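You operate a simulated robot arm through the tools that you are given. There is no shell and no other tool. Be economical: measure what you need, move in short steps, check, and stop when the job is done.

The job below is to be done with a simulated two-armed robot. You get a single attempt, and the scene is never put back.

## Task
Run 500 ml through the green flow meter and trim it to agree.
Fine: lever at FILL to wind the piston fully up, at METER to wind it fully down; reset before the run.

It is judged by the outcome, as a careful person would: the job done as asked, and still so three seconds after it is handed in. It fails if anything else is knocked over, pushed out of place, dropped, spilled or broken.

## Robot
Two 6-joint arms with two-finger grippers on one trunk, on a base that drives. Base frame: it is fixed to the floor where the robot stands at the start and does not move with it; the origin is under the middle of the robot, x ahead of it, y to its left, z up; the surface under the hand at the start is at about z = 80. Lengths are in cm, angles in degrees, forces in N, time in s.
The left shoulder is at the start at [7, 17.6, 109], the right one opposite. With the tool pointing down near the work surface each hand reaches from about 48 to 80 cm from the robot's upright axis, wherever it stands, measured 20 degrees to its own side. Places, roughly: dry block [100, 100, 90]; flow meter display [80, -10, 100]; flow reset button [90, -10, 100]; flow trim knob [90, 0, 100]; flow valve lever [60, 0, 90]; hand wheel [70, 20, 90]. Payload 2.45 kg a hand.
The tool frame of a hand sits at the grasp point between the pads (the TCP): z along the fingers, y along the line on which they close. The tips reach 2.6 cm beyond it. The gripper opens to 9.6 cm. The gripper's body begins 6.9 cm behind the TCP.
Orientation is that of the tool frame in the base frame, as [roll, pitch, yaw] about the fixed x, y, z axes, in that order (R = Rz(yaw) Ry(pitch) Rx(roll)). With the fingers straight down and closing along the base's y, the tool's x points along the base's -x, its y along +y and its z along -z.

## Interface
- The arms move only by the tool step_arm. It takes "left_plan", "right_plan" or both (then of equal length, played together; a hand with none holds still); each is a list of rows, each an object of numbers (a shift or turn left out is 0, a gripper value left out holds the last): "x", "y", "z": the shift along the tool's x, y, z in units of 50 mm (1.0 is 50 mm); "ax", "ay", "az": the turn, a rotation vector about the tool's x, y, z in units of 6 degrees (1.0 is 6 degrees); "fingers": the closure, from 0 (fully open) to 1 (shut). In form: [{"x": .., "y": .., "z": .., "ax": .., "ay": .., "az": .., "fingers": ..}, ...]. A call has 1 to 10 rows; each row shifts and turns the commanded pose from where the row before left it, along the tool's axes as they then stand. A call with a number of a shift or a turn outside -1 to 1 is refused whole. A row lasts 0.2 s, in which the tool goes at most 5 cm and 8.6 degrees; a call with a longer step from one row to the next is refused whole, and so is a gripper value outside its range. Where a pose cannot be reached the arm comes as near as it can. A force on the tool above 40 N (or 10 N above the force at the start of the call, whichever is more), or a blocked arm, ends the call early, and 0.2 s more pass. The fingers move at their own pace and stop on an object; they squeeze with about 29 N. The grip force told is the motor's: it shows also when the fingers shut on nothing. Time passes only in rows, and 0.2 s behind the last, so rows that do not move let the fingers close. The reply holds the time, the measured pose of the TCP, the force on the tool along the base axes, the opening and the grip force, in the units named above and with some noise, with the torque about the TCP (base axes, N m) and any sound that the robot's microphone picked up, and new pictures: "pictures" is both (left out), scene, wrist or none (wrist: the cameras of the hands that moved).
- Cameras (640 x 400 px; columns grow to the right, rows downward): "scene" is now at [14.25, -1.49, 143.25]; the picture's right is [-0.04, -1.00, 0.00], its down [-0.46, 0.02, -0.89] and it looks along [0.89, -0.04, -0.46] (base axes); focal length 248 px, centre (320, 200). "left" rides on the left gripper at [8.2, -0.3, -9.8] in its tool frame; the picture's right is [0.04, 1.00, 0.00], its down [-0.73, 0.03, -0.68] and it looks along [-0.68, 0.03, 0.73] (tool axes); focal length 256 px, centre (320, 200). "right" rides on the right gripper at [8.2, 0.3, -9.8] in its tool frame; the picture's right is [-0.04, 1.00, 0.00], its down [-0.73, -0.03, -0.68] and it looks along [-0.68, -0.03, 0.73] (tool axes); focal length 256 px, centre (320, 200).
- raise_lower(by): slides the trunk up (or, below 0, down) by that many cm; the arms and the scene camera ride with it, the base frame stays. It gives what a move gives, with no picture.
- drive_base(legs): drives the robot by 1 to 6 legs, each [ahead, left, turn to the left] in cm, cm and degrees, along the robot's own axes; the way and the turn of a leg run together, so that a leg with both is an arc; at most 150 cm and 180 degrees a leg. The arms and the cameras ride along, it lands a little off, and it stops where it bumps. It gives what a move gives, and a new picture of the scene camera.
- aim_head(pan, tilt): turns the head with the scene camera to pan (to the left, within 86 degrees either way) and tilt (down, from -29 to 69), counted from straight ahead of the robot. It gives what a move gives, and a new picture of the scene camera.
- probe_pixels(camera, pixels): for up to 12 pixels [column, row] of the newest picture of that camera ("zoom" is the newest enlarged one), the place [x, y, z] in the base frame of the surface seen there, good to about 0.2 cm, but the place of the scene camera against the robot may be out by one fixed shift of up to 1.8 cm in any direction. It takes no simulated time.
- close_up(camera, box): a new picture of the part [left, top, right, bottom] of that camera's present view, enlarged. It takes no simulated time.
- finish_job(): hands the job in; it is judged then, once.

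Work in short steps. Measure before you move; look again where a grasp or a placing could have gone wrong, and mend it. You have 80 turns and 260 pictures in all, those below and enlarged ones among them. Open the grippers and draw the arms clear of the work before you hand the job in, unless the task says otherwise; then end with one line.

The tools are called after "Request:" as a command line: name --argument value ..., lists and objects as JSON in quotes. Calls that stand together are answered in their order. step_arm: Moves the arms, as the interface text tells. Its arguments: {"type":"object","properties":{"left_plan":{"type":"array","items":{"type":"object","properties":{"x":{"type":"number"},"y":{"type":"number"},"z":{"type":"number"},"ax":{"type":"number"},"ay":{"type":"number"},"az":{"type":"number"},"fingers":{"type":"number"}}}},"right_plan":{"type":"array","items":{"type":"object","properties":{"x":{"type":"number"},"y":{"type":"number"},"z":{"type":"number"},"ax":{"type":"number"},"ay":{"type":"number"},"az":{"type":"number"},"fingers":{"type":"number"}}}},"pictures":{"type":"string","enum":["both","scene","wrist","none"]}},"required":[]} The other tools are called the same way: raise_lower (by) slides the trunk up or down; drive_base (legs) drives the base; aim_head (pan, tilt) turns the head that bears the scene camera; probe_pixels (camera, pixels) gives the place of the surface under pixels of a picture; close_up (camera, box) takes an enlarged picture of a part of a camera's view; finish_job () hands the job in.

At the start:

```text
time: 0.0
left_eef_pos: [60.53, 27.2, 125.95]
left_orientation: [180.0, 0.0, 180.0]
left_contact_force: [-0.3, 0.9, -0.1]
left_ft_torque: [-0.01, -0.01, 0.01]
left_finger_gap: 9.59
left_finger_force: 0.1
right_eef_pos: [50.44, -25.19, 130.29]
right_orientation: [-180.0, 0.0, 179.9]
right_contact_force: [0.3, -0.4, 0.1]
right_ft_torque: [0.01, -0.03, 0.01]
right_finger_gap: 9.56
right_finger_force: 0.1
trunk travel left (down, up): [-57.5, 26.5]
robot x, y, heading: [-0.11, 0.03, -0.1]
head pan, tilt: [-2.3, 27.2]
```

scene: 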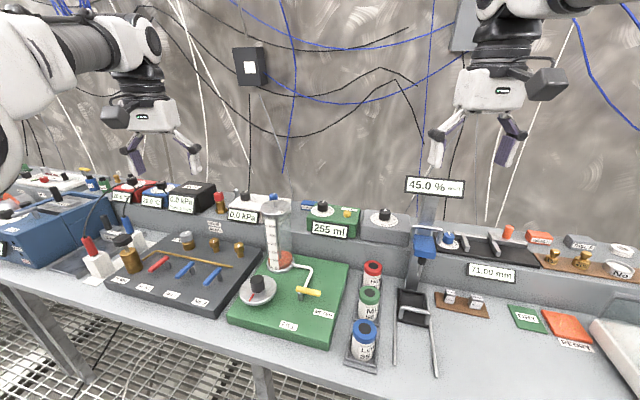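
right: 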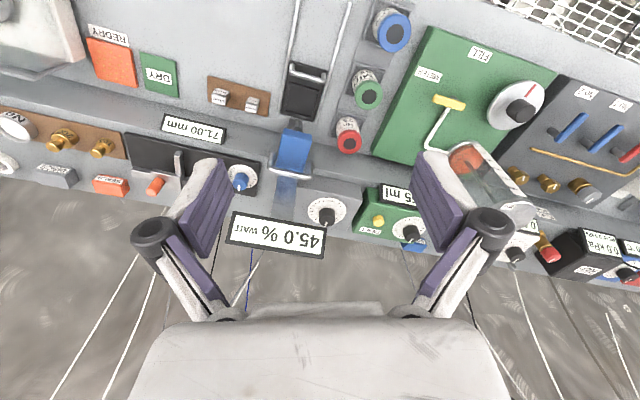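
left: 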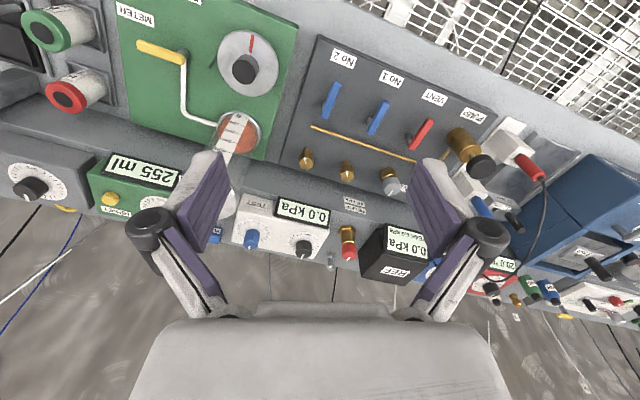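

The green board with wheel (258,288), lever (308,291), cylinder (277,232) and the green meter (332,222) are in the scene view. I enlarge them.

Request:
close_up --camera "scene" --box '[220, 190, 380, 350]'

Request:
close_up --camera "right" --box '[340, 20, 580, 260]'

Request:
close_up --camera "left" --box '[80, 0, 320, 220]'

Request:
probe_pixels --camera "left" --pixels '[[247, 68], [255, 85], [240, 45], [145, 45], [180, 57], [184, 90], [110, 199], [150, 172], [250, 130], [270, 60], [150, 90], [232, 150]]'

Request:
probe_pixels --camera "right" --pixels '[[516, 110], [512, 118], [437, 99], [462, 107], [449, 104], [378, 221], [409, 235], [412, 228], [400, 195], [529, 92], [458, 70], [440, 125]]'

```text
2.50 times, centred on (300, 270) of scene
```

zoom: 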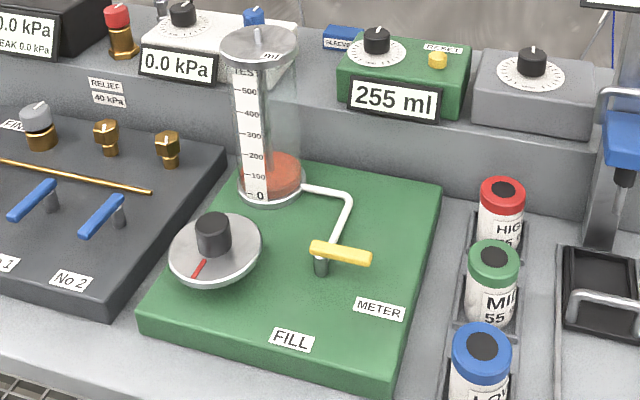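

```text
1.67 times, centred on (460, 140) of right
```

zoom: 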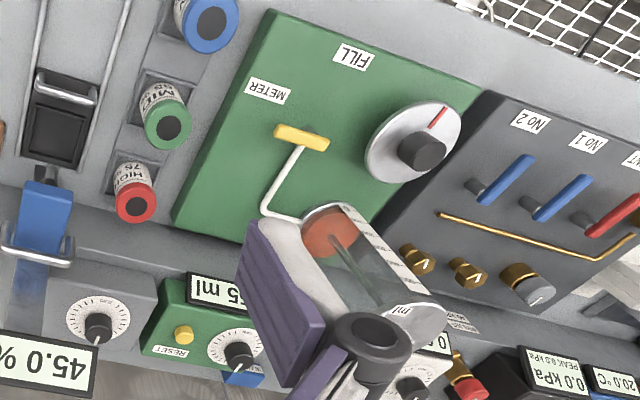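

```text
1.82 times, centred on (200, 110) of left
```

zoom: 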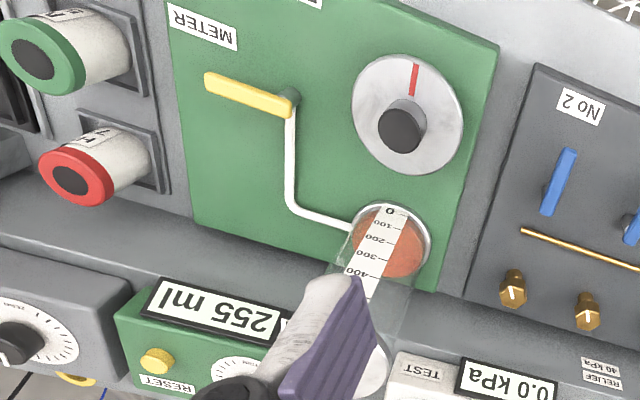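

```text
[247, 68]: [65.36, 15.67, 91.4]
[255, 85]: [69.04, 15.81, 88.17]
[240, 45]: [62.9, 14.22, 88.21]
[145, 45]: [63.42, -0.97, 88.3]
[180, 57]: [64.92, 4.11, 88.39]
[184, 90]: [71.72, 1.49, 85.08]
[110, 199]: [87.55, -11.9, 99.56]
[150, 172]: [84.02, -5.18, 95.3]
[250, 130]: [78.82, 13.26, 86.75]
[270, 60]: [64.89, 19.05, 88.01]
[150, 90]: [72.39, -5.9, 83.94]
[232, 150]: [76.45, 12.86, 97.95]
```

```text
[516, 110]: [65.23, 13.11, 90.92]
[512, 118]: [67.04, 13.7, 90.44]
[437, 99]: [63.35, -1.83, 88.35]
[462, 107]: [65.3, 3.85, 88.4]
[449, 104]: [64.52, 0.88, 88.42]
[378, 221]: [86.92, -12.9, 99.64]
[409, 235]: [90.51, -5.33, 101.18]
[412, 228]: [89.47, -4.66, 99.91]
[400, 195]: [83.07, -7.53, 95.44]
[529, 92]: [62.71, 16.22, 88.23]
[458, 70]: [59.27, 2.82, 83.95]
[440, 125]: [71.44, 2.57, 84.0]
```

The lever now points at METER (yellow bar from about (65,4) toward −y). I need the wheel centre and rim, the knob and the label positions more exactly.

Request:
close_up --camera "left" --box '[120, 0, 300, 112]'

Request:
close_up --camera "right" --box '[340, 180, 460, 255]'

```text
3.56 times, centred on (210, 56) of left
```

zoom: 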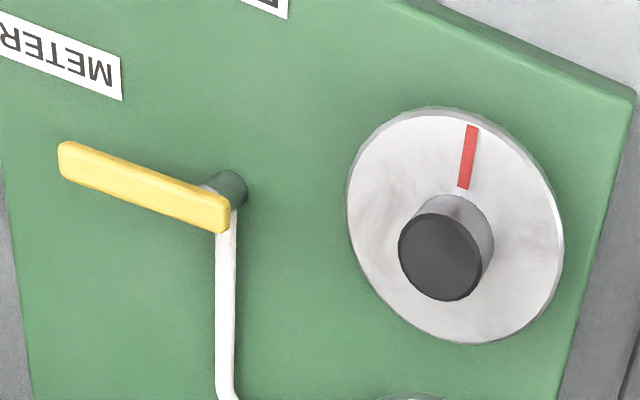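

```text
5.33 times, centred on (400, 218) of right
```

zoom: 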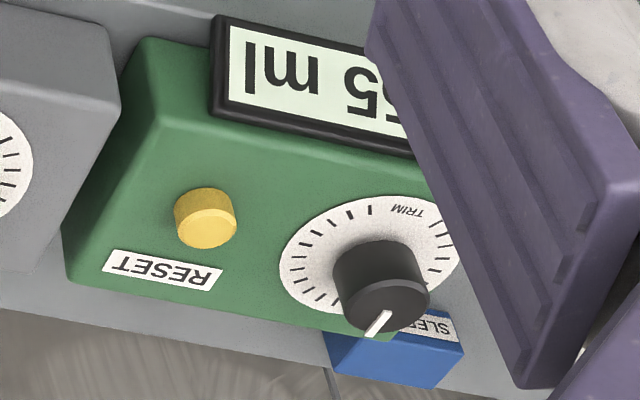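

Probing wheel rim, knob top edges, red mark and lever ends in the left picture, and the meter's knob and button in the zoom.

Request:
probe_pixels --camera "left" --pixels '[[243.7, 72.3], [233.5, 72], [253.5, 74], [243.7, 82.5], [243.7, 62], [219, 56], [276.5, 67.5], [243.7, 32], [253, 94.5], [252.7, 36.6], [250, 52], [186, 51]]'

Request:
probe_pixels --camera "zoom" --pixels '[[207, 226], [205, 200], [385, 303], [345, 300], [425, 300], [380, 325], [388, 315], [370, 210], [290, 260], [380, 280], [120, 120], [340, 325]]'

Request:
probe_pixels --camera "left" --pixels '[[139, 45], [182, 60], [160, 52], [197, 1], [150, 25], [132, 15], [185, 75], [176, 54], [186, 50]]'

```text
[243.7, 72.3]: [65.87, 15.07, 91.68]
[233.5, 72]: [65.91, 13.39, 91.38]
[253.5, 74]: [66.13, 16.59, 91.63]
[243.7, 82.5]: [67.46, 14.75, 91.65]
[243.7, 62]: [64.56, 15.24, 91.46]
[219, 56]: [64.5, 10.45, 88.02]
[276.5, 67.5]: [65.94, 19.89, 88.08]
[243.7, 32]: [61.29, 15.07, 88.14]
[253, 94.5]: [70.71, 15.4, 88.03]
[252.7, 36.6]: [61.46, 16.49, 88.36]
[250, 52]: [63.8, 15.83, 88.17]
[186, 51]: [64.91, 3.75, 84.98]
```

```text
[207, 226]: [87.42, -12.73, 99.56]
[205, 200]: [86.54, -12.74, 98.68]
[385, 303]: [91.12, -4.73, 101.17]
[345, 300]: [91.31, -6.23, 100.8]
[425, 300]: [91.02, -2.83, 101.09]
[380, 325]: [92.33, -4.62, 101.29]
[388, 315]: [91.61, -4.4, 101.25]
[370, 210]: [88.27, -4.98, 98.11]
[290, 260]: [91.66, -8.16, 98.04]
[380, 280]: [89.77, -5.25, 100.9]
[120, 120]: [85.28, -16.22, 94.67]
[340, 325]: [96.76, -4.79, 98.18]
```

```text
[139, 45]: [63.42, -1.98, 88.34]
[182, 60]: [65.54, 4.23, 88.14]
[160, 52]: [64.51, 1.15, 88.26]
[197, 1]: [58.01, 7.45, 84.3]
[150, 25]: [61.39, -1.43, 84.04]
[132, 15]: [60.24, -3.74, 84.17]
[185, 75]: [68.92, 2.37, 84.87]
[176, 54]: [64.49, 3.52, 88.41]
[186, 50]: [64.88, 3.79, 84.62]
```

Wheel centre ≈ (66.0, 15.1), knob radius ≈1.7, top z 91.6; lever pivot ≈ (65.3, 4), tip (63.3, −2). The meter's button (87.3,−12.7) is a bit far, so I check how much room lies between robot and bench edge.

Request:
aim_head --pan 0 --tilt 55

```text
time: 0.9
left_eef_pos: [60.73, 27.18, 125.86]
left_orientation: [-180.0, -0.1, 180.0]
left_contact_force: [0.4, 0.9, 0.1]
left_ft_torque: [0.02, 0.02, 0.03]
left_finger_gap: 9.6
left_finger_force: 0.1
right_eef_pos: [50.48, -25.03, 130.36]
right_orientation: [179.9, -0.1, -179.9]
right_contact_force: [0.4, -0.1, 0.4]
right_ft_torque: [-0.01, -0.03, 0.0]
right_finger_gap: 9.6
right_finger_force: 0.1
trunk travel left (down, up): [-57.5, 26.5]
robot x, y, heading: [-0.12, -0.0, -0.2]
head pan, tilt: [0.0, 55.0]
```

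scene: 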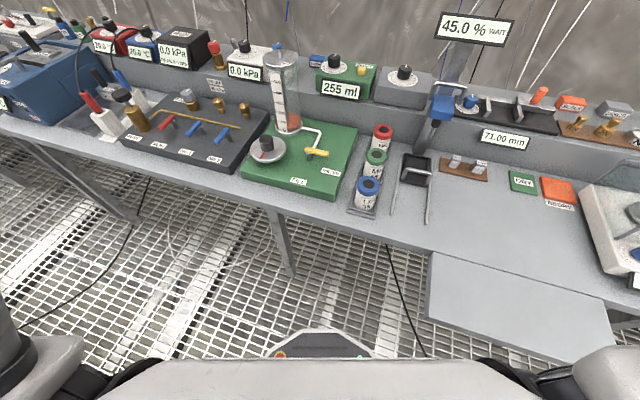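

I probe the bench edge, base front, and the lower shelf at right.

Request:
probe_pixels --camera "scene" --pixels '[[240, 195], [340, 218], [430, 250], [310, 340], [430, 317], [600, 355], [290, 270], [520, 320]]'

```text
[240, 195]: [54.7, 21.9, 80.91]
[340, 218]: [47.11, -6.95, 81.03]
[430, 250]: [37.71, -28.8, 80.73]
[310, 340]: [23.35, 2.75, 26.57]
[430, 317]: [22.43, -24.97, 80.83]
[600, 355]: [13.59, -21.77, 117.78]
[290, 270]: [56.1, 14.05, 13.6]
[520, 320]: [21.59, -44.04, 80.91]
```

Plenty of room under the bench for later driving. First the right hand, fingers shut, goes above the +x side of the lever's outer end (66.6, −1.7), stopping at z≈100.

Request:
step_arm --right_plan '[{"x": -0.322, "y": 0.466, "z": 0.6, "fingers": 1}, {"x": -0.322, "y": 0.466, "z": 0.6}, {"x": -0.322, "y": 0.466, "z": 0.6}, {"x": -0.322, "y": 0.466, "z": 0.6}, {"x": -0.322, "y": 0.466, "z": 0.6}, {"x": -0.322, "y": 0.466, "z": 0.6}, {"x": -0.322, "y": 0.466, "z": 0.6}, {"x": -0.322, "y": 0.466, "z": 0.6}, {"x": -0.322, "y": 0.466, "z": 0.6}, {"x": -0.322, "y": 0.466, "z": 0.6}]' --pictures "both"

```text
time: 3.1
left_eef_pos: [60.86, 27.18, 125.71]
left_orientation: [179.9, -0.2, 179.9]
left_contact_force: [0.0, 1.2, -0.1]
left_ft_torque: [0.02, -0.01, -0.01]
left_finger_gap: 9.58
left_finger_force: 0.2
right_eef_pos: [66.81, -2.09, 99.96]
right_orientation: [179.8, -0.2, 179.6]
right_contact_force: [0.3, -0.1, 0.2]
right_ft_torque: [0.0, 0.03, -0.02]
right_finger_gap: 0.01
right_finger_force: 27.9
trunk travel left (down, up): [-57.5, 26.5]
robot x, y, heading: [0.01, -0.19, -0.0]
head pan, tilt: [0.0, 55.0]
```

scene: 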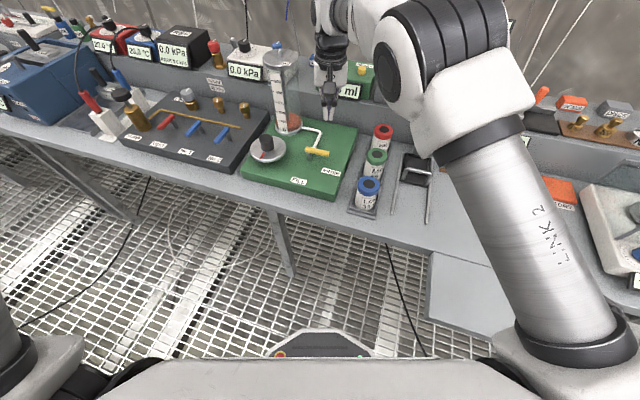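
right: 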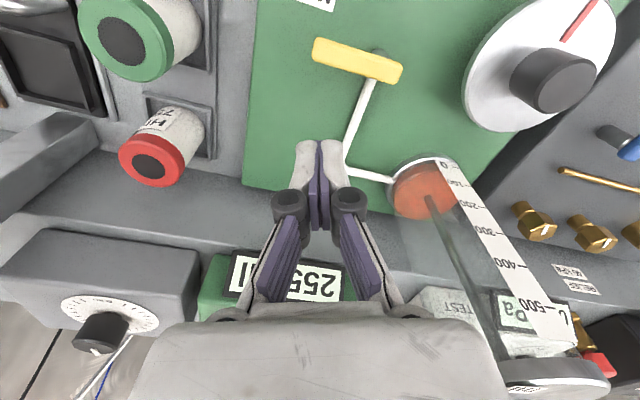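

The fingers hover just +x of the lever; I confirm the lever's and the wheel's places from this nearer view.

Request:
probe_pixels --camera "right" --pixels '[[318, 50], [396, 70], [355, 62], [350, 72], [380, 52], [563, 80], [360, 100], [428, 190], [400, 75]]'

Request:
close_up --camera "right" --box '[360, 130, 620, 390]'

```text
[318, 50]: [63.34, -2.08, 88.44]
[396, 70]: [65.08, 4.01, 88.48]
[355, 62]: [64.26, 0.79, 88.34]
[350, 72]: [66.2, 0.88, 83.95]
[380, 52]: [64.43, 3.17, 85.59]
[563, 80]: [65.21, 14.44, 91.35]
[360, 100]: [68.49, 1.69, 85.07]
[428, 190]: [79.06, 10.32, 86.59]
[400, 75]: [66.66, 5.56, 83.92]
```

```text
1.54 times, centred on (490, 260) of right
```

zoom: 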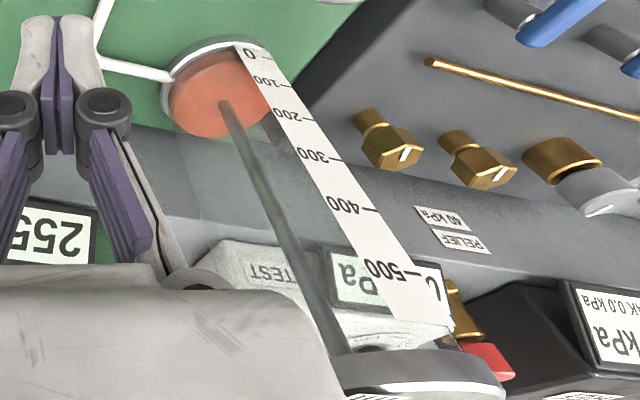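

Lower the right hand 11 cm beside the lever.

Request:
step_arm --right_plan '[{"z": 0.7}, {"z": 0.7}, {"z": 0.5}, {"z": 0.3}]' --pictures "wrist"

```text
time: 4.1
left_eef_pos: [60.73, 27.23, 125.85]
left_orientation: [180.0, 0.0, 180.0]
left_contact_force: [-0.6, -0.1, -0.3]
left_ft_torque: [0.02, 0.01, 0.0]
left_finger_gap: 9.61
left_finger_force: 0.1
right_eef_pos: [66.58, -1.72, 89.03]
right_orientation: [-179.9, 0.1, -179.9]
right_contact_force: [-0.1, 0.0, 0.0]
right_ft_torque: [0.01, 0.01, 0.0]
right_finger_gap: 0.01
right_finger_force: 28.6
trunk travel left (down, up): [-57.5, 26.5]
robot x, y, heading: [-0.29, 0.18, -0.2]
head pan, tilt: [0.0, 55.0]
```

right: 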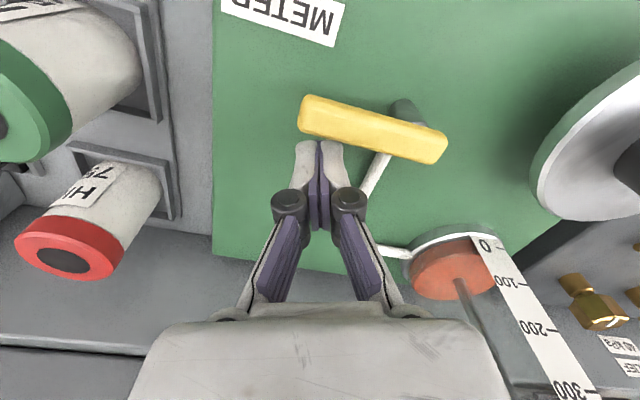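

Push the lever around its post in an arc from METER toward FILL.

Request:
step_arm --right_plan '[{"x": 0.26, "y": 0.04}, {"x": 0.19, "y": 0.01}, {"x": 0.19, "y": 0.01}, {"x": 0.17, "y": 0.09}, {"x": 0.17, "y": 0.09}, {"x": 0.13, "y": 0.15}, {"x": 0.13, "y": 0.15}, {"x": 0.05, "y": 0.19}, {"x": 0.05, "y": 0.19}]' --pictures "both"

```text
time: 6.1
left_eef_pos: [60.7, 27.31, 125.74]
left_orientation: [180.0, 0.0, -180.0]
left_contact_force: [0.0, 1.1, 0.5]
left_ft_torque: [0.01, 0.02, 0.02]
left_finger_gap: 9.6
left_finger_force: 0.0
right_eef_pos: [65.08, -3.37, 89.32]
right_orientation: [179.8, 0.0, 179.7]
right_contact_force: [0.9, -0.2, 0.3]
right_ft_torque: [-0.01, 0.02, 0.0]
right_finger_gap: 0.0
right_finger_force: 28.7
right hand out of reach, approached as far as the arm can: row 1, 2, 3, 4, 5, 6, 7, 8, 9
trunk travel left (down, up): [-57.5, 26.5]
robot x, y, heading: [0.29, 0.14, -0.2]
head pan, tilt: [0.0, 55.0]
```

scene: 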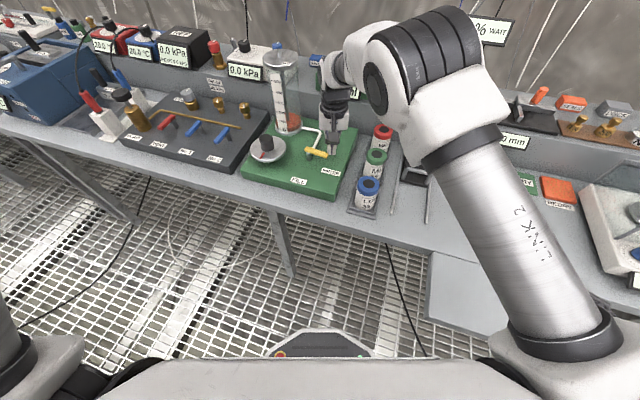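
right: 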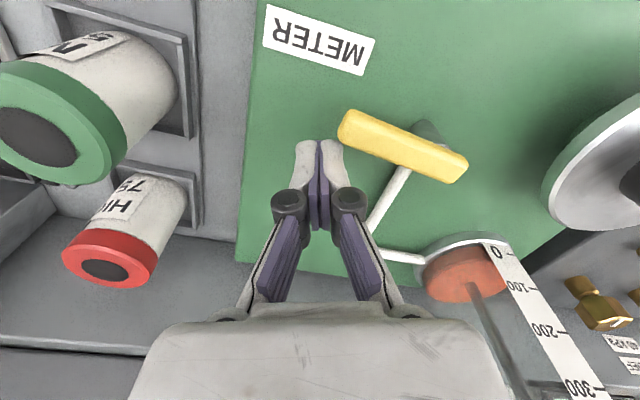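

The lever didn't move: the right hand cannot reach this far across the body. I will stand the robot further left and square to the bench so the right hand has wheel, lever and meter all on its own side. First lift the right hand clear.

Request:
step_arm --right_plan '[{"z": -0.8}, {"z": -0.8}, {"z": -0.8}, {"z": -0.8}, {"z": -0.8, "y": -0.3}, {"z": -0.8, "y": -0.5}, {"z": -0.8, "y": -0.5}, {"z": -0.8, "y": -0.5, "x": 0.3}, {"z": -0.6, "y": -0.6, "x": 0.4}, {"y": -0.8, "x": 0.4}]' --pictures "none"

Request:
aim_head --pan 50 --tilt 45

```text
time: 8.3
left_eef_pos: [60.51, 26.91, 126.0]
left_orientation: [179.9, 0.1, -179.9]
left_contact_force: [-0.1, 0.9, -0.6]
left_ft_torque: [0.01, 0.0, 0.03]
left_finger_gap: 9.58
left_finger_force: 0.1
right_eef_pos: [59.22, -19.51, 124.44]
right_orientation: [179.9, 0.0, 180.0]
right_contact_force: [-0.2, -0.6, -0.7]
right_ft_torque: [0.02, -0.03, 0.0]
right_finger_gap: 0.0
right_finger_force: 28.8
trunk travel left (down, up): [-57.5, 26.5]
robot x, y, heading: [-0.19, 0.06, -0.0]
head pan, tilt: [0.0, 55.0]
```

```text
time: 9.5
left_eef_pos: [60.54, 27.19, 125.86]
left_orientation: [180.0, 0.1, 180.0]
left_contact_force: [-0.6, -0.1, 0.1]
left_ft_torque: [0.01, 0.0, 0.0]
left_finger_gap: 9.6
left_finger_force: 0.1
right_eef_pos: [59.34, -19.39, 124.2]
right_orientation: [179.9, 0.0, -180.0]
right_contact_force: [0.1, -0.9, -1.1]
right_ft_torque: [0.0, 0.01, 0.0]
right_finger_gap: 0.01
right_finger_force: 28.8
trunk travel left (down, up): [-57.5, 26.5]
robot x, y, heading: [0.18, 0.14, 0.1]
head pan, tilt: [50.0, 45.0]
```

scene: 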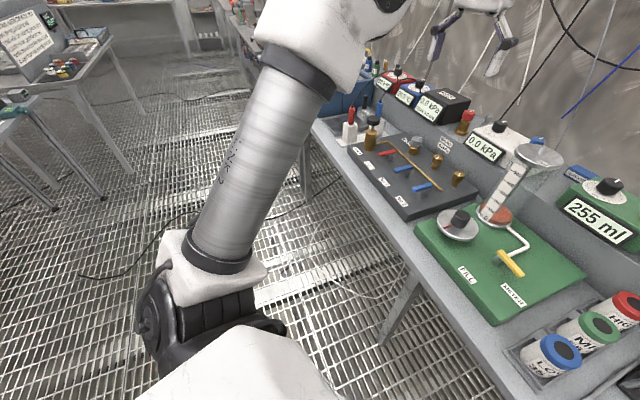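

The floor to the left looks free; I check how far the other tables stand.

Request:
probe_pixels --camera "scene" --pixels '[[100, 195], [50, 115], [130, 60], [310, 150], [10, 190], [205, 130]]'

```text
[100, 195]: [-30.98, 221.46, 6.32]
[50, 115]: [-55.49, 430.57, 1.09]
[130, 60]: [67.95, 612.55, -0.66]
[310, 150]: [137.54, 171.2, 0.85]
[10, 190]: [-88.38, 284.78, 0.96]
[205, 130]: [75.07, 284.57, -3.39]
```

Everything else is over 2 m away. Drive left 45 and ahead 7, then turn 15° right to face the bench.

Request:
drive_base --legs '[[6.8, 44.8, 0], [0, 0, -15]]'

Request:
aim_head --pan -20 --tilt 35

```text
time: 13.1
left_eef_pos: [72.31, 56.96, 125.97]
left_orientation: [-180.0, 0.1, 165.8]
left_contact_force: [-1.0, -0.1, 0.0]
left_ft_torque: [0.0, 0.01, -0.02]
left_finger_gap: 9.62
left_finger_force: 0.0
right_eef_pos: [59.6, 12.03, 124.35]
right_orientation: [180.0, 0.0, 165.8]
right_contact_force: [-0.7, 0.4, 0.2]
right_ft_torque: [0.0, 0.03, 0.0]
right_finger_gap: 0.01
right_finger_force: 28.5
trunk travel left (down, up): [-57.5, 26.5]
robot x, y, heading: [7.06, 45.59, -14.5]
head pan, tilt: [50.0, 45.0]
```

scene: 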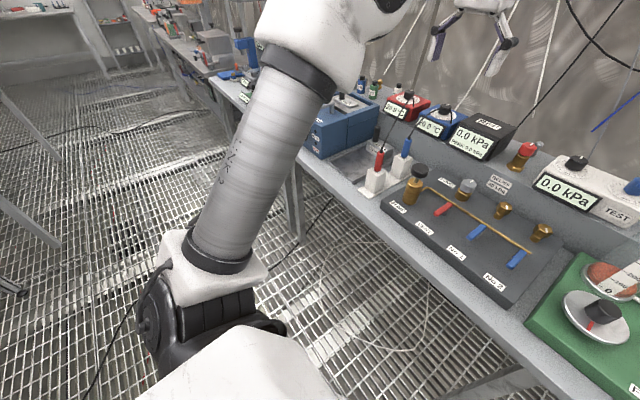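

```text
time: 14.5
left_eef_pos: [72.27, 56.91, 125.86]
left_orientation: [-180.0, 0.0, 165.8]
left_contact_force: [-0.6, -0.3, 0.3]
left_ft_torque: [-0.01, 0.0, 0.0]
left_finger_gap: 9.59
left_finger_force: 0.1
right_eef_pos: [59.57, 11.96, 124.26]
right_orientation: [-179.9, 0.0, 165.8]
right_contact_force: [0.6, -0.7, 0.6]
right_ft_torque: [0.05, 0.01, 0.02]
right_finger_gap: 0.01
right_finger_force: 28.3
trunk travel left (down, up): [-57.5, 26.5]
robot x, y, heading: [6.53, 45.66, -14.2]
head pan, tilt: [-20.0, 35.0]
```

scene: 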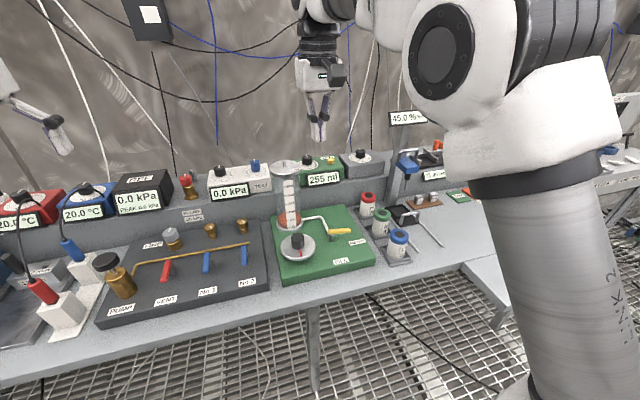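

Well placed: tool axes now match the board. Bring the right hand down beside the lever at (66.6, −1.7, 89).

Request:
step_arm --right_plan '[{"x": -0.51, "y": -0.58, "z": 0.4}, {"x": -0.51, "y": -0.58, "z": 0.4}, {"x": -0.51, "y": -0.58, "z": 0.4}, {"x": -0.5, "y": -0.58, "z": 0.4}, {"z": 0.95}, {"z": 0.95}, {"z": 0.95}, {"z": 0.95}, {"z": 0.95}, {"z": 0.6}]' --pictures "wrist"

```text
time: 16.7
left_eef_pos: [72.31, 56.85, 125.9]
left_orientation: [-179.9, 0.0, 165.8]
left_contact_force: [1.4, 1.4, 0.2]
left_ft_torque: [0.03, 0.02, 0.02]
left_finger_gap: 9.6
left_finger_force: 0.1
right_eef_pos: [66.57, -1.7, 89.31]
right_orientation: [-179.9, -0.1, 165.8]
right_contact_force: [-0.4, -0.2, -0.1]
right_ft_torque: [-0.01, -0.01, 0.0]
right_finger_gap: 0.01
right_finger_force: 28.1
trunk travel left (down, up): [-57.5, 26.5]
robot x, y, heading: [6.46, 45.16, -14.3]
head pan, tilt: [-20.0, 35.0]
```

right: 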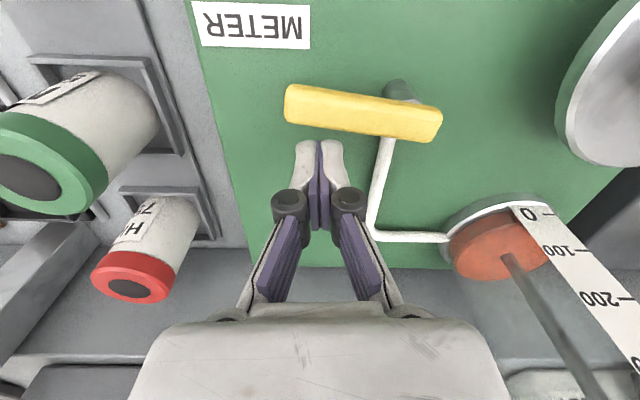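

Push the lever along its arc toward FILL.

Request:
step_arm --right_plan '[{"x": 0.24, "y": 0}, {"x": 0.19, "y": -0.04}, {"x": 0.19, "y": -0.03}, {"x": 0.19, "y": 0.04}, {"x": 0.19, "y": 0.05}, {"x": 0.16, "y": 0.11}, {"x": 0.15, "y": 0.11}, {"x": 0.11, "y": 0.16}, {"x": 0.1, "y": 0.16}]' --pictures "both"

```text
time: 18.7
left_eef_pos: [72.25, 56.87, 126.01]
left_orientation: [180.0, 0.0, 165.8]
left_contact_force: [0.5, 1.0, -0.2]
left_ft_torque: [-0.01, 0.01, 0.03]
left_finger_gap: 9.6
left_finger_force: 0.0
right_eef_pos: [59.84, 2.66, 89.61]
right_orientation: [-179.9, 0.0, 165.9]
right_contact_force: [-0.3, 0.8, 0.1]
right_ft_torque: [-0.02, 0.0, -0.01]
right_finger_gap: 0.0
right_finger_force: 28.0
trunk travel left (down, up): [-57.5, 26.5]
robot x, y, heading: [6.66, 45.07, -14.2]
head pan, tilt: [-20.0, 35.0]
```

scene: 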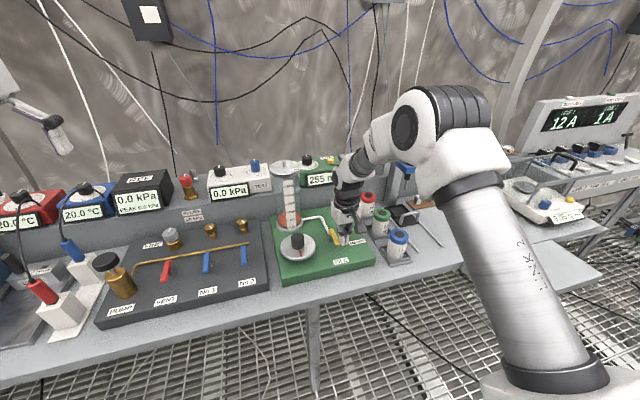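
right: 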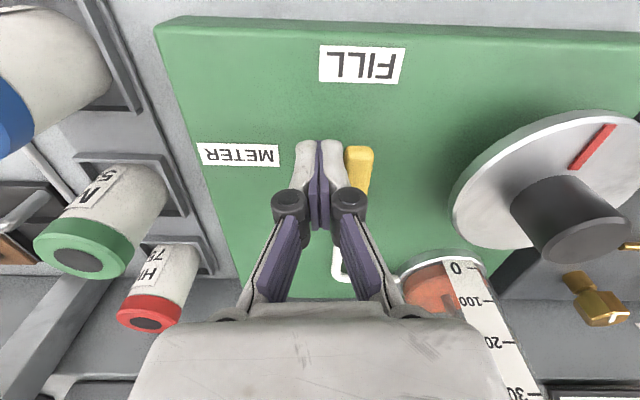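

Lever now points at FILL; nudge 0.6 cm more to make sure it is against its stop.

Request:
step_arm --right_plan '[{"y": 0.06}, {"y": 0.06}, {"y": 0}]' --pictures "wrist"

```text
time: 19.5
left_eef_pos: [72.05, 56.26, 126.07]
left_orientation: [179.8, 0.1, 165.8]
left_contact_force: [0.9, -0.3, -0.4]
left_ft_torque: [-0.01, -0.03, 0.01]
left_finger_gap: 9.59
left_finger_force: 0.0
right_eef_pos: [59.87, 2.87, 89.5]
right_orientation: [179.8, 0.2, 165.8]
right_contact_force: [-4.2, -33.1, 13.4]
right_ft_torque: [-0.37, -0.13, -0.4]
right_finger_gap: 0.0
right_finger_force: 28.4
trunk travel left (down, up): [-57.5, 26.5]
robot x, y, heading: [7.18, 45.47, -14.5]
head pan, tilt: [-20.0, 35.0]
```

right: 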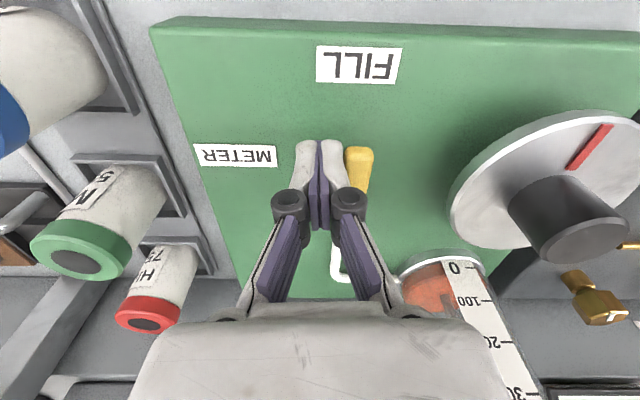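

Solid stop at FILL (33 N). Back off, rise, open and go above the wheel knob (66.0, 15.1).

Request:
step_arm --right_plan '[{"y": -0.2}, {"z": -0.9}, {"z": -0.9}, {"y": 0.7, "x": -0.15, "z": -0.2, "fingers": 0}, {"y": 0.7, "x": -0.15}, {"y": 0.7, "x": -0.15}, {"y": 0.7, "x": -0.13}, {}]' --pictures "wrist"

```text
time: 21.3
left_eef_pos: [72.11, 56.77, 125.82]
left_orientation: [180.0, 0.0, 165.8]
left_contact_force: [0.6, 0.2, -0.4]
left_ft_torque: [0.02, -0.04, 0.0]
left_finger_gap: 9.61
left_finger_force: 0.1
right_eef_pos: [65.98, 15.3, 99.48]
right_orientation: [-179.9, 0.0, 165.9]
right_contact_force: [0.6, 0.1, -0.6]
right_ft_torque: [0.02, 0.02, 0.0]
right_finger_gap: 9.6
right_finger_force: 0.2
trunk travel left (down, up): [-57.5, 26.5]
robot x, y, heading: [6.56, 45.3, -14.3]
head pan, tilt: [-20.0, 35.0]
```

right: 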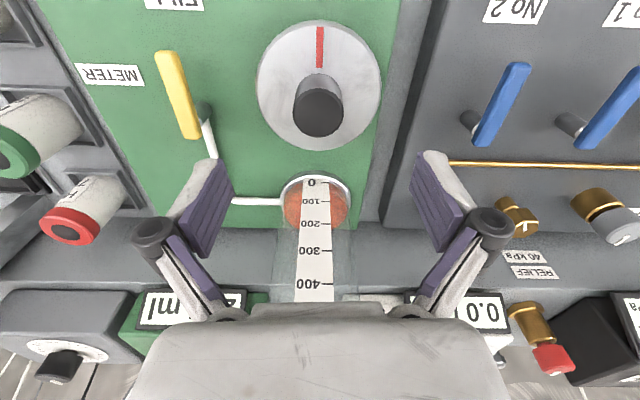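

Centred over the knob. Descend to z≈91.3 and grip it.

Request:
step_arm --right_plan '[{"z": 0.5}, {"z": 0.5}, {"z": 0.4}, {"z": 0.24}, {"fingers": 1}, {}, {}]' --pictures "both"

```text
time: 22.9
left_eef_pos: [72.18, 56.71, 125.78]
left_orientation: [-179.9, 0.0, 165.8]
left_contact_force: [0.4, -0.8, -0.5]
left_ft_torque: [-0.01, 0.02, 0.0]
left_finger_gap: 9.59
left_finger_force: 0.0
right_eef_pos: [65.97, 15.0, 91.19]
right_orientation: [180.0, 0.1, 165.7]
right_contact_force: [3.0, -5.0, 6.9]
right_ft_torque: [-0.33, -0.69, 0.0]
right_finger_gap: 3.75
right_finger_force: 44.8
trunk travel left (down, up): [-57.5, 26.5]
robot x, y, heading: [6.8, 44.94, -14.1]
head pan, tilt: [-20.0, 35.0]
```

scene: 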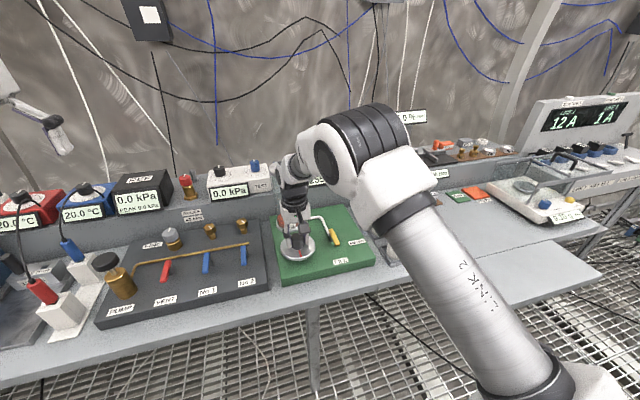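
right: 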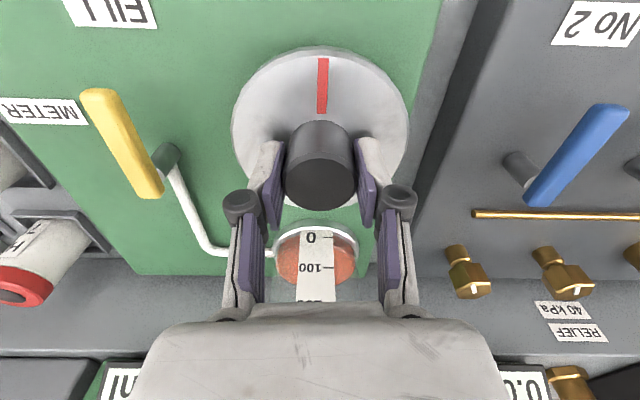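

Knob gripped (gap 3.75). Turn 60° clockwise (seen from above) and watch the piston.

Request:
step_arm --right_plan '[{"az": 1}, {"az": 1}, {"az": 1}, {"az": 1}, {"az": 1}, {"az": 1}, {"az": 1}, {"az": 1}, {"az": 1}, {"az": 1}]' --pictures "both"

Request:
close_up --camera "scene" --box '[230, 150, 390, 290]'

```text
time: 25.1
left_eef_pos: [72.04, 56.45, 126.0]
left_orientation: [179.7, 0.0, 165.8]
left_contact_force: [-1.2, 0.3, 0.3]
left_ft_torque: [0.02, -0.01, -0.01]
left_finger_gap: 9.6
left_finger_force: 0.0
right_eef_pos: [65.94, 14.95, 91.34]
right_orientation: [179.9, 0.0, 105.7]
right_contact_force: [1.5, -25.2, 10.1]
right_ft_torque: [-0.99, 0.09, 0.05]
right_finger_gap: 3.75
right_finger_force: 44.7
trunk travel left (down, up): [-57.5, 26.5]
robot x, y, heading: [6.51, 45.38, -14.1]
head pan, tilt: [-20.0, 35.0]
```

scene: 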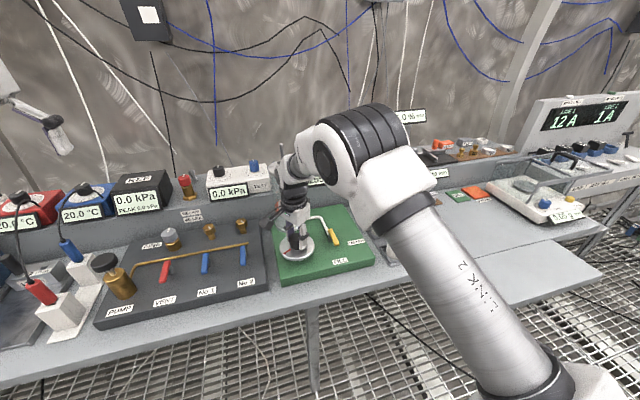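
right: 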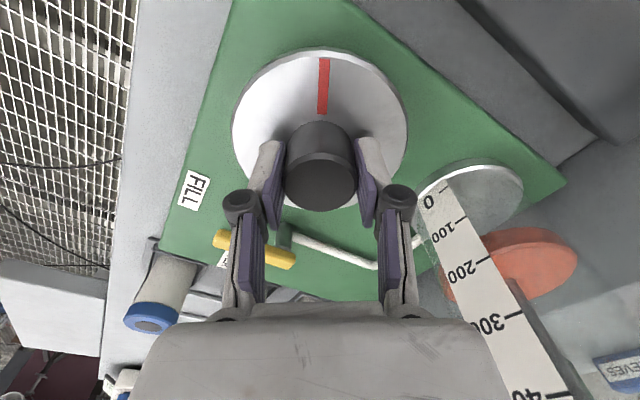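

```text
2.86 times, centred on (310, 220) of scene
```

zoom: 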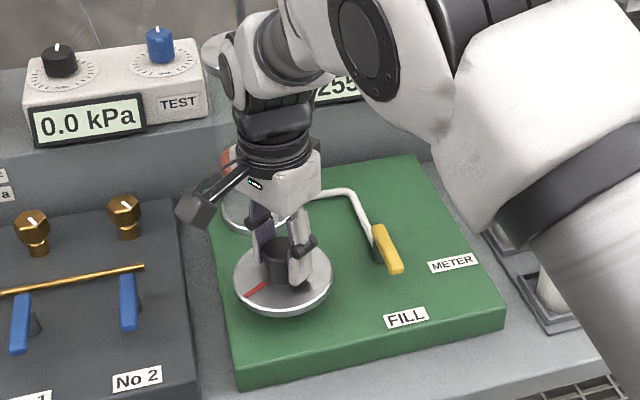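

Clockwise raises the piston (now near 200 ml). Continue another 60°.

Request:
step_arm --right_plan '[{"az": 1}, {"az": 1}, {"az": 1}, {"az": 1}, {"az": 1}, {"az": 1}, {"az": 1}, {"az": 1}, {"az": 1}, {"az": 1}]' --pictures "both"

```text
time: 27.3
left_eef_pos: [72.11, 56.51, 125.98]
left_orientation: [179.8, 0.1, 165.8]
left_contact_force: [-1.2, -0.9, -0.4]
left_ft_torque: [0.0, -0.02, 0.02]
left_finger_gap: 9.63
left_finger_force: 0.1
right_eef_pos: [65.89, 15.01, 91.28]
right_orientation: [-179.8, -0.1, 45.7]
right_contact_force: [-7.2, -22.6, 6.7]
right_ft_torque: [0.01, -0.49, 0.01]
right_finger_gap: 3.74
right_finger_force: 44.6
trunk travel left (down, up): [-57.5, 26.5]
robot x, y, heading: [6.86, 45.22, -14.3]
head pan, tilt: [-20.0, 35.0]
```

scene: 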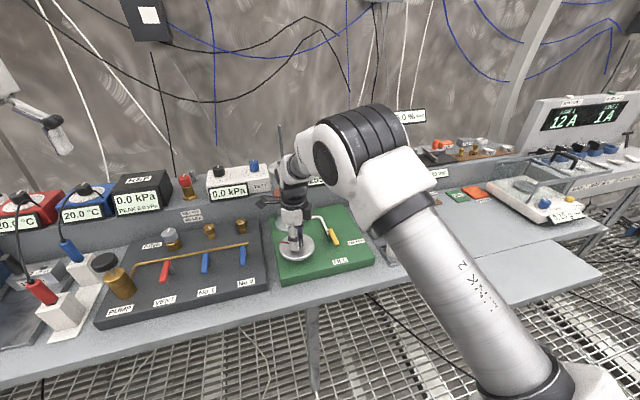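
right: 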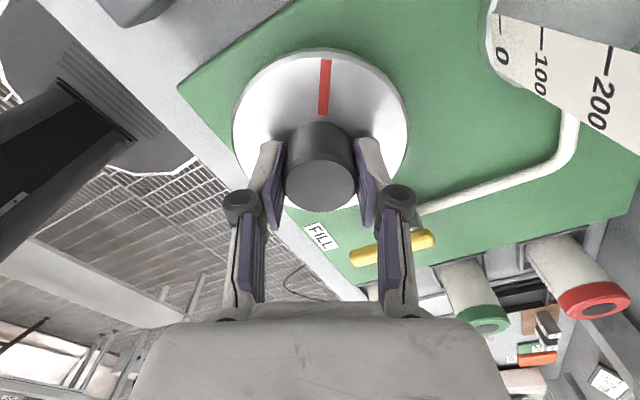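

Release, lift 1 cm, and unwind the wrist counter‑clockwise to regrip.

Request:
step_arm --right_plan '[{"fingers": 0}, {"z": -0.2}, {"az": -1}, {"az": -1}, {"az": -1}, {"az": -1}, {"az": -1}, {"az": -1}, {"az": -1}, {"az": -1}]' --pictures "none"

Request:
step_arm --right_plan '[{"az": -1}, {"az": -1}, {"az": -1}, {"az": -1}, {"az": -1}, {"az": -1}, {"az": -1}, {"az": -1}, {"az": -1}, {"az": -1}]' --pictures "wrist"

```text
time: 29.5
left_eef_pos: [72.27, 56.96, 125.81]
left_orientation: [-179.9, 0.0, 165.7]
left_contact_force: [0.7, -0.5, -0.2]
left_ft_torque: [-0.02, 0.0, -0.03]
left_finger_gap: 9.62
left_finger_force: 0.0
right_eef_pos: [66.03, 15.28, 92.37]
right_orientation: [180.0, -0.1, 93.9]
right_contact_force: [0.3, -0.2, -0.1]
right_ft_torque: [-0.02, -0.01, 0.01]
right_finger_gap: 9.59
right_finger_force: 0.0
trunk travel left (down, up): [-57.5, 26.5]
robot x, y, heading: [6.94, 45.33, -14.1]
head pan, tilt: [-20.0, 35.0]
```

```text
time: 31.7
left_eef_pos: [72.22, 56.83, 125.76]
left_orientation: [-180.0, 0.0, 165.8]
left_contact_force: [-0.7, 0.1, -0.2]
left_ft_torque: [0.0, -0.01, 0.01]
left_finger_gap: 9.59
left_finger_force: 0.0
right_eef_pos: [65.98, 15.28, 92.34]
right_orientation: [179.9, 0.1, 154.1]
right_contact_force: [0.2, -0.3, 0.3]
right_ft_torque: [0.02, -0.01, 0.05]
right_finger_gap: 9.58
right_finger_force: 0.0
trunk travel left (down, up): [-57.5, 26.5]
robot x, y, heading: [6.48, 45.46, -14.2]
head pan, tilt: [-20.0, 35.0]
```

right: 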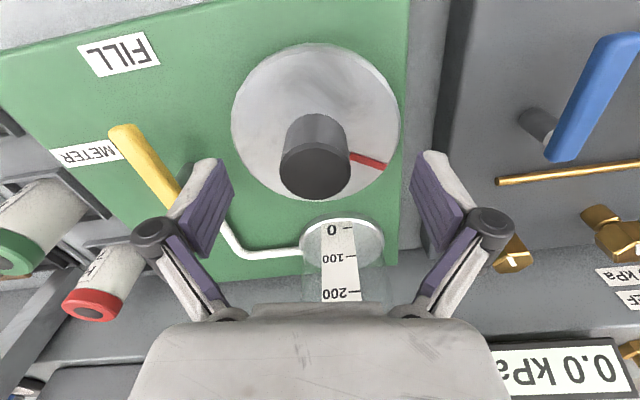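

The wheel stayed; the piston is above this view. I look at the cylinder in the scene view.

Request:
close_up --camera "scene" --box '[240, 120, 360, 240]'

Request:
step_arm --right_plan '[{"az": -1}, {"az": -1}, {"az": -1}, {"az": -1}, {"az": -1}, {"az": -1}, {"az": -1}, {"az": -1}, {"az": -1}, {"az": -1}]' --pictures "none"

```text
3.33 times, centred on (300, 180) of scene
```

zoom: 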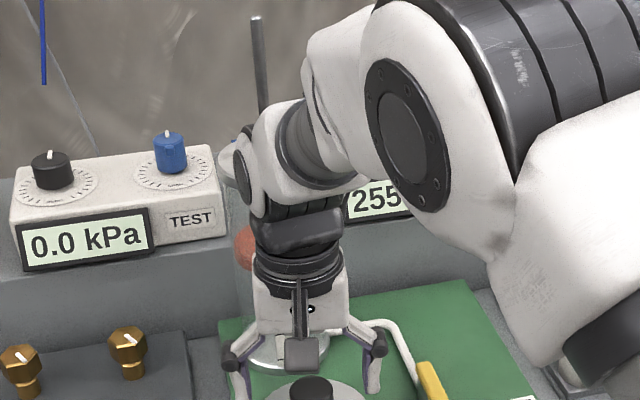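

```text
time: 33.9
left_eef_pos: [72.32, 56.8, 125.97]
left_orientation: [180.0, 0.0, 165.8]
left_contact_force: [0.2, 0.2, -0.2]
left_ft_torque: [0.03, -0.04, -0.02]
left_finger_gap: 9.61
left_finger_force: 0.0
right_eef_pos: [66.14, 15.41, 92.3]
right_orientation: [180.0, 0.0, -146.1]
right_contact_force: [-0.1, -0.5, -0.7]
right_ft_torque: [-0.01, 0.01, 0.04]
right_finger_gap: 9.59
right_finger_force: 0.1
trunk travel left (down, up): [-57.5, 26.5]
robot x, y, heading: [6.79, 45.3, -14.2]
head pan, tilt: [-20.0, 35.0]
```

Regrip and keep turning clockwise, 42° this call then look.

Request:
step_arm --right_plan '[{"x": 0.05, "y": -0.04, "z": 0.2}, {"fingers": 1}, {}, {}, {"az": 1}, {"az": 1}, {"az": 1}, {"az": 1}, {"az": 1}, {"az": 1}]' --pictures "none"

Request:
step_arm --right_plan '[{"az": 1}, {"az": 1}, {"az": 1}, {"az": 1}, {"az": 1}, {"az": 1}, {"az": 1}, {"az": 1}]' --pictures "both"

```text
time: 36.1
left_eef_pos: [72.3, 56.93, 125.88]
left_orientation: [-179.8, 0.0, 165.9]
left_contact_force: [-0.2, -0.2, -0.5]
left_ft_torque: [0.03, 0.02, 0.0]
left_finger_gap: 9.61
left_finger_force: 0.0
right_eef_pos: [65.98, 15.14, 91.4]
right_orientation: [179.9, 0.1, 177.7]
right_contact_force: [-0.6, 7.0, -0.8]
right_ft_torque: [0.16, 0.72, -0.01]
right_finger_gap: 3.71
right_finger_force: 45.3
trunk travel left (down, up): [-57.5, 26.5]
robot x, y, heading: [6.99, 45.27, -14.2]
head pan, tilt: [-20.0, 35.0]
```

```text
time: 37.9
left_eef_pos: [72.32, 56.96, 125.87]
left_orientation: [-179.9, 0.0, 165.7]
left_contact_force: [-0.4, 0.3, 0.3]
left_ft_torque: [0.0, 0.01, -0.03]
left_finger_gap: 9.63
left_finger_force: 0.0
right_eef_pos: [66.19, 14.98, 91.36]
right_orientation: [179.9, 0.1, 129.7]
right_contact_force: [5.0, 7.3, 1.6]
right_ft_torque: [0.17, -0.11, 0.56]
right_finger_gap: 3.77
right_finger_force: 44.9
trunk travel left (down, up): [-57.5, 26.5]
robot x, y, heading: [6.75, 45.44, -14.3]
head pan, tilt: [-20.0, 35.0]
```

scene: 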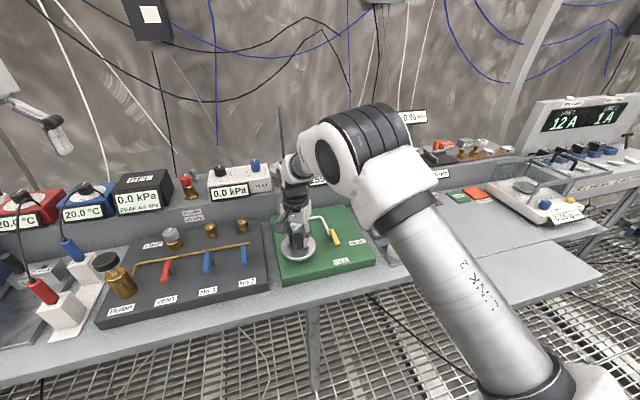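
right: 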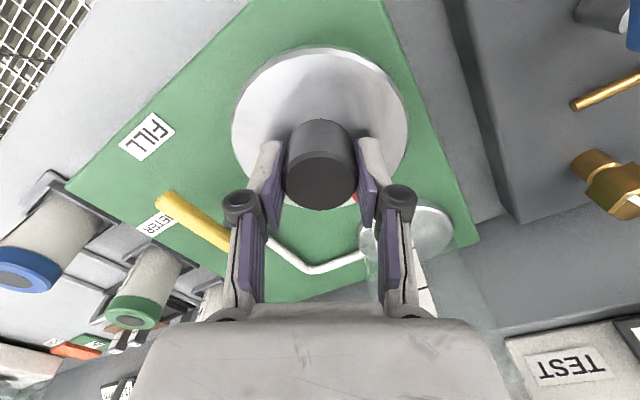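

A torque of 0.56 N m about the vertical suggests the stop may be reached; check the scene close-up.

Request:
close_up --camera "scene" --box '[240, 80, 360, 270]'

Request:
close_up --camera "right" --box '[220, 100, 480, 290]'

```text
2.11 times, centred on (300, 175) of scene
```

zoom: 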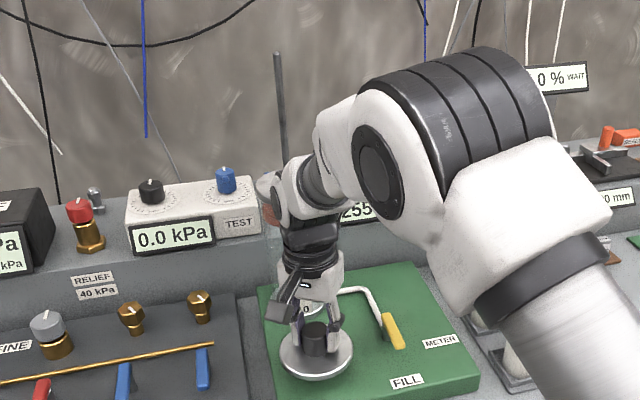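

```text
2.11 times, centred on (350, 195) of right
```

zoom: 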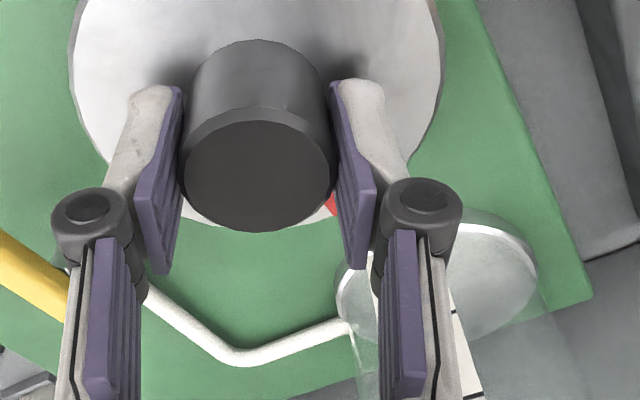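

Turn 30° more and see whether the red mark moves with the grip or slips.

Request:
step_arm --right_plan '[{"az": 1}, {"az": 1}, {"az": 1}, {"az": 1}, {"az": 1}]' --pictures "wrist"

Request:
close_up --camera "scene" --box '[250, 80, 330, 200]'

```text
time: 39.1
left_eef_pos: [72.24, 56.79, 125.82]
left_orientation: [-180.0, -0.1, 165.8]
left_contact_force: [0.0, 0.2, 0.2]
left_ft_torque: [0.0, -0.02, -0.02]
left_finger_gap: 9.62
left_finger_force: 0.2
right_eef_pos: [65.91, 15.07, 91.3]
right_orientation: [-179.9, 0.0, 99.6]
right_contact_force: [-0.5, -0.6, -2.7]
right_ft_torque: [-0.11, 0.0, 0.58]
right_finger_gap: 3.78
right_finger_force: 44.8
trunk travel left (down, up): [-57.5, 26.5]
robot x, y, heading: [6.87, 45.34, -14.3]
head pan, tilt: [-20.0, 35.0]
```

right: 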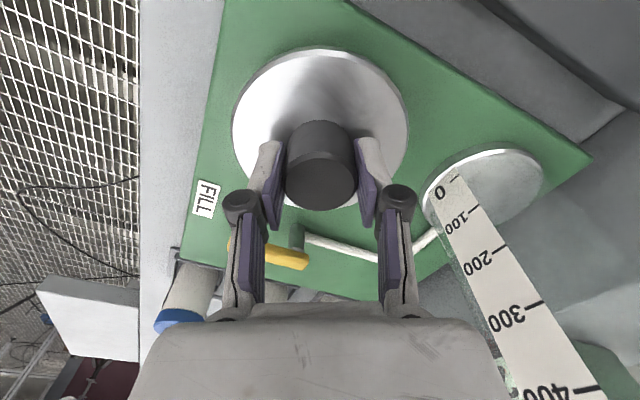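

```text
3.33 times, centred on (290, 140) of scene
```

zoom: 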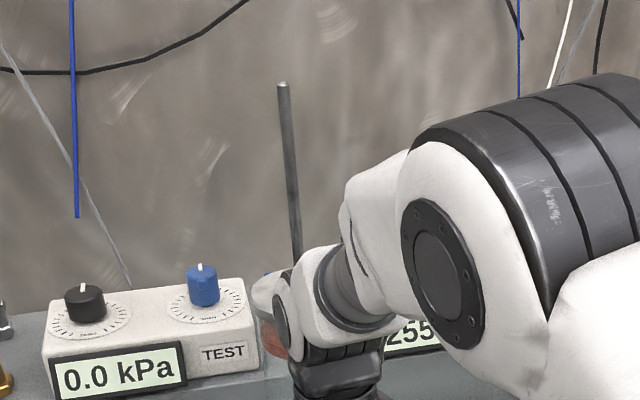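

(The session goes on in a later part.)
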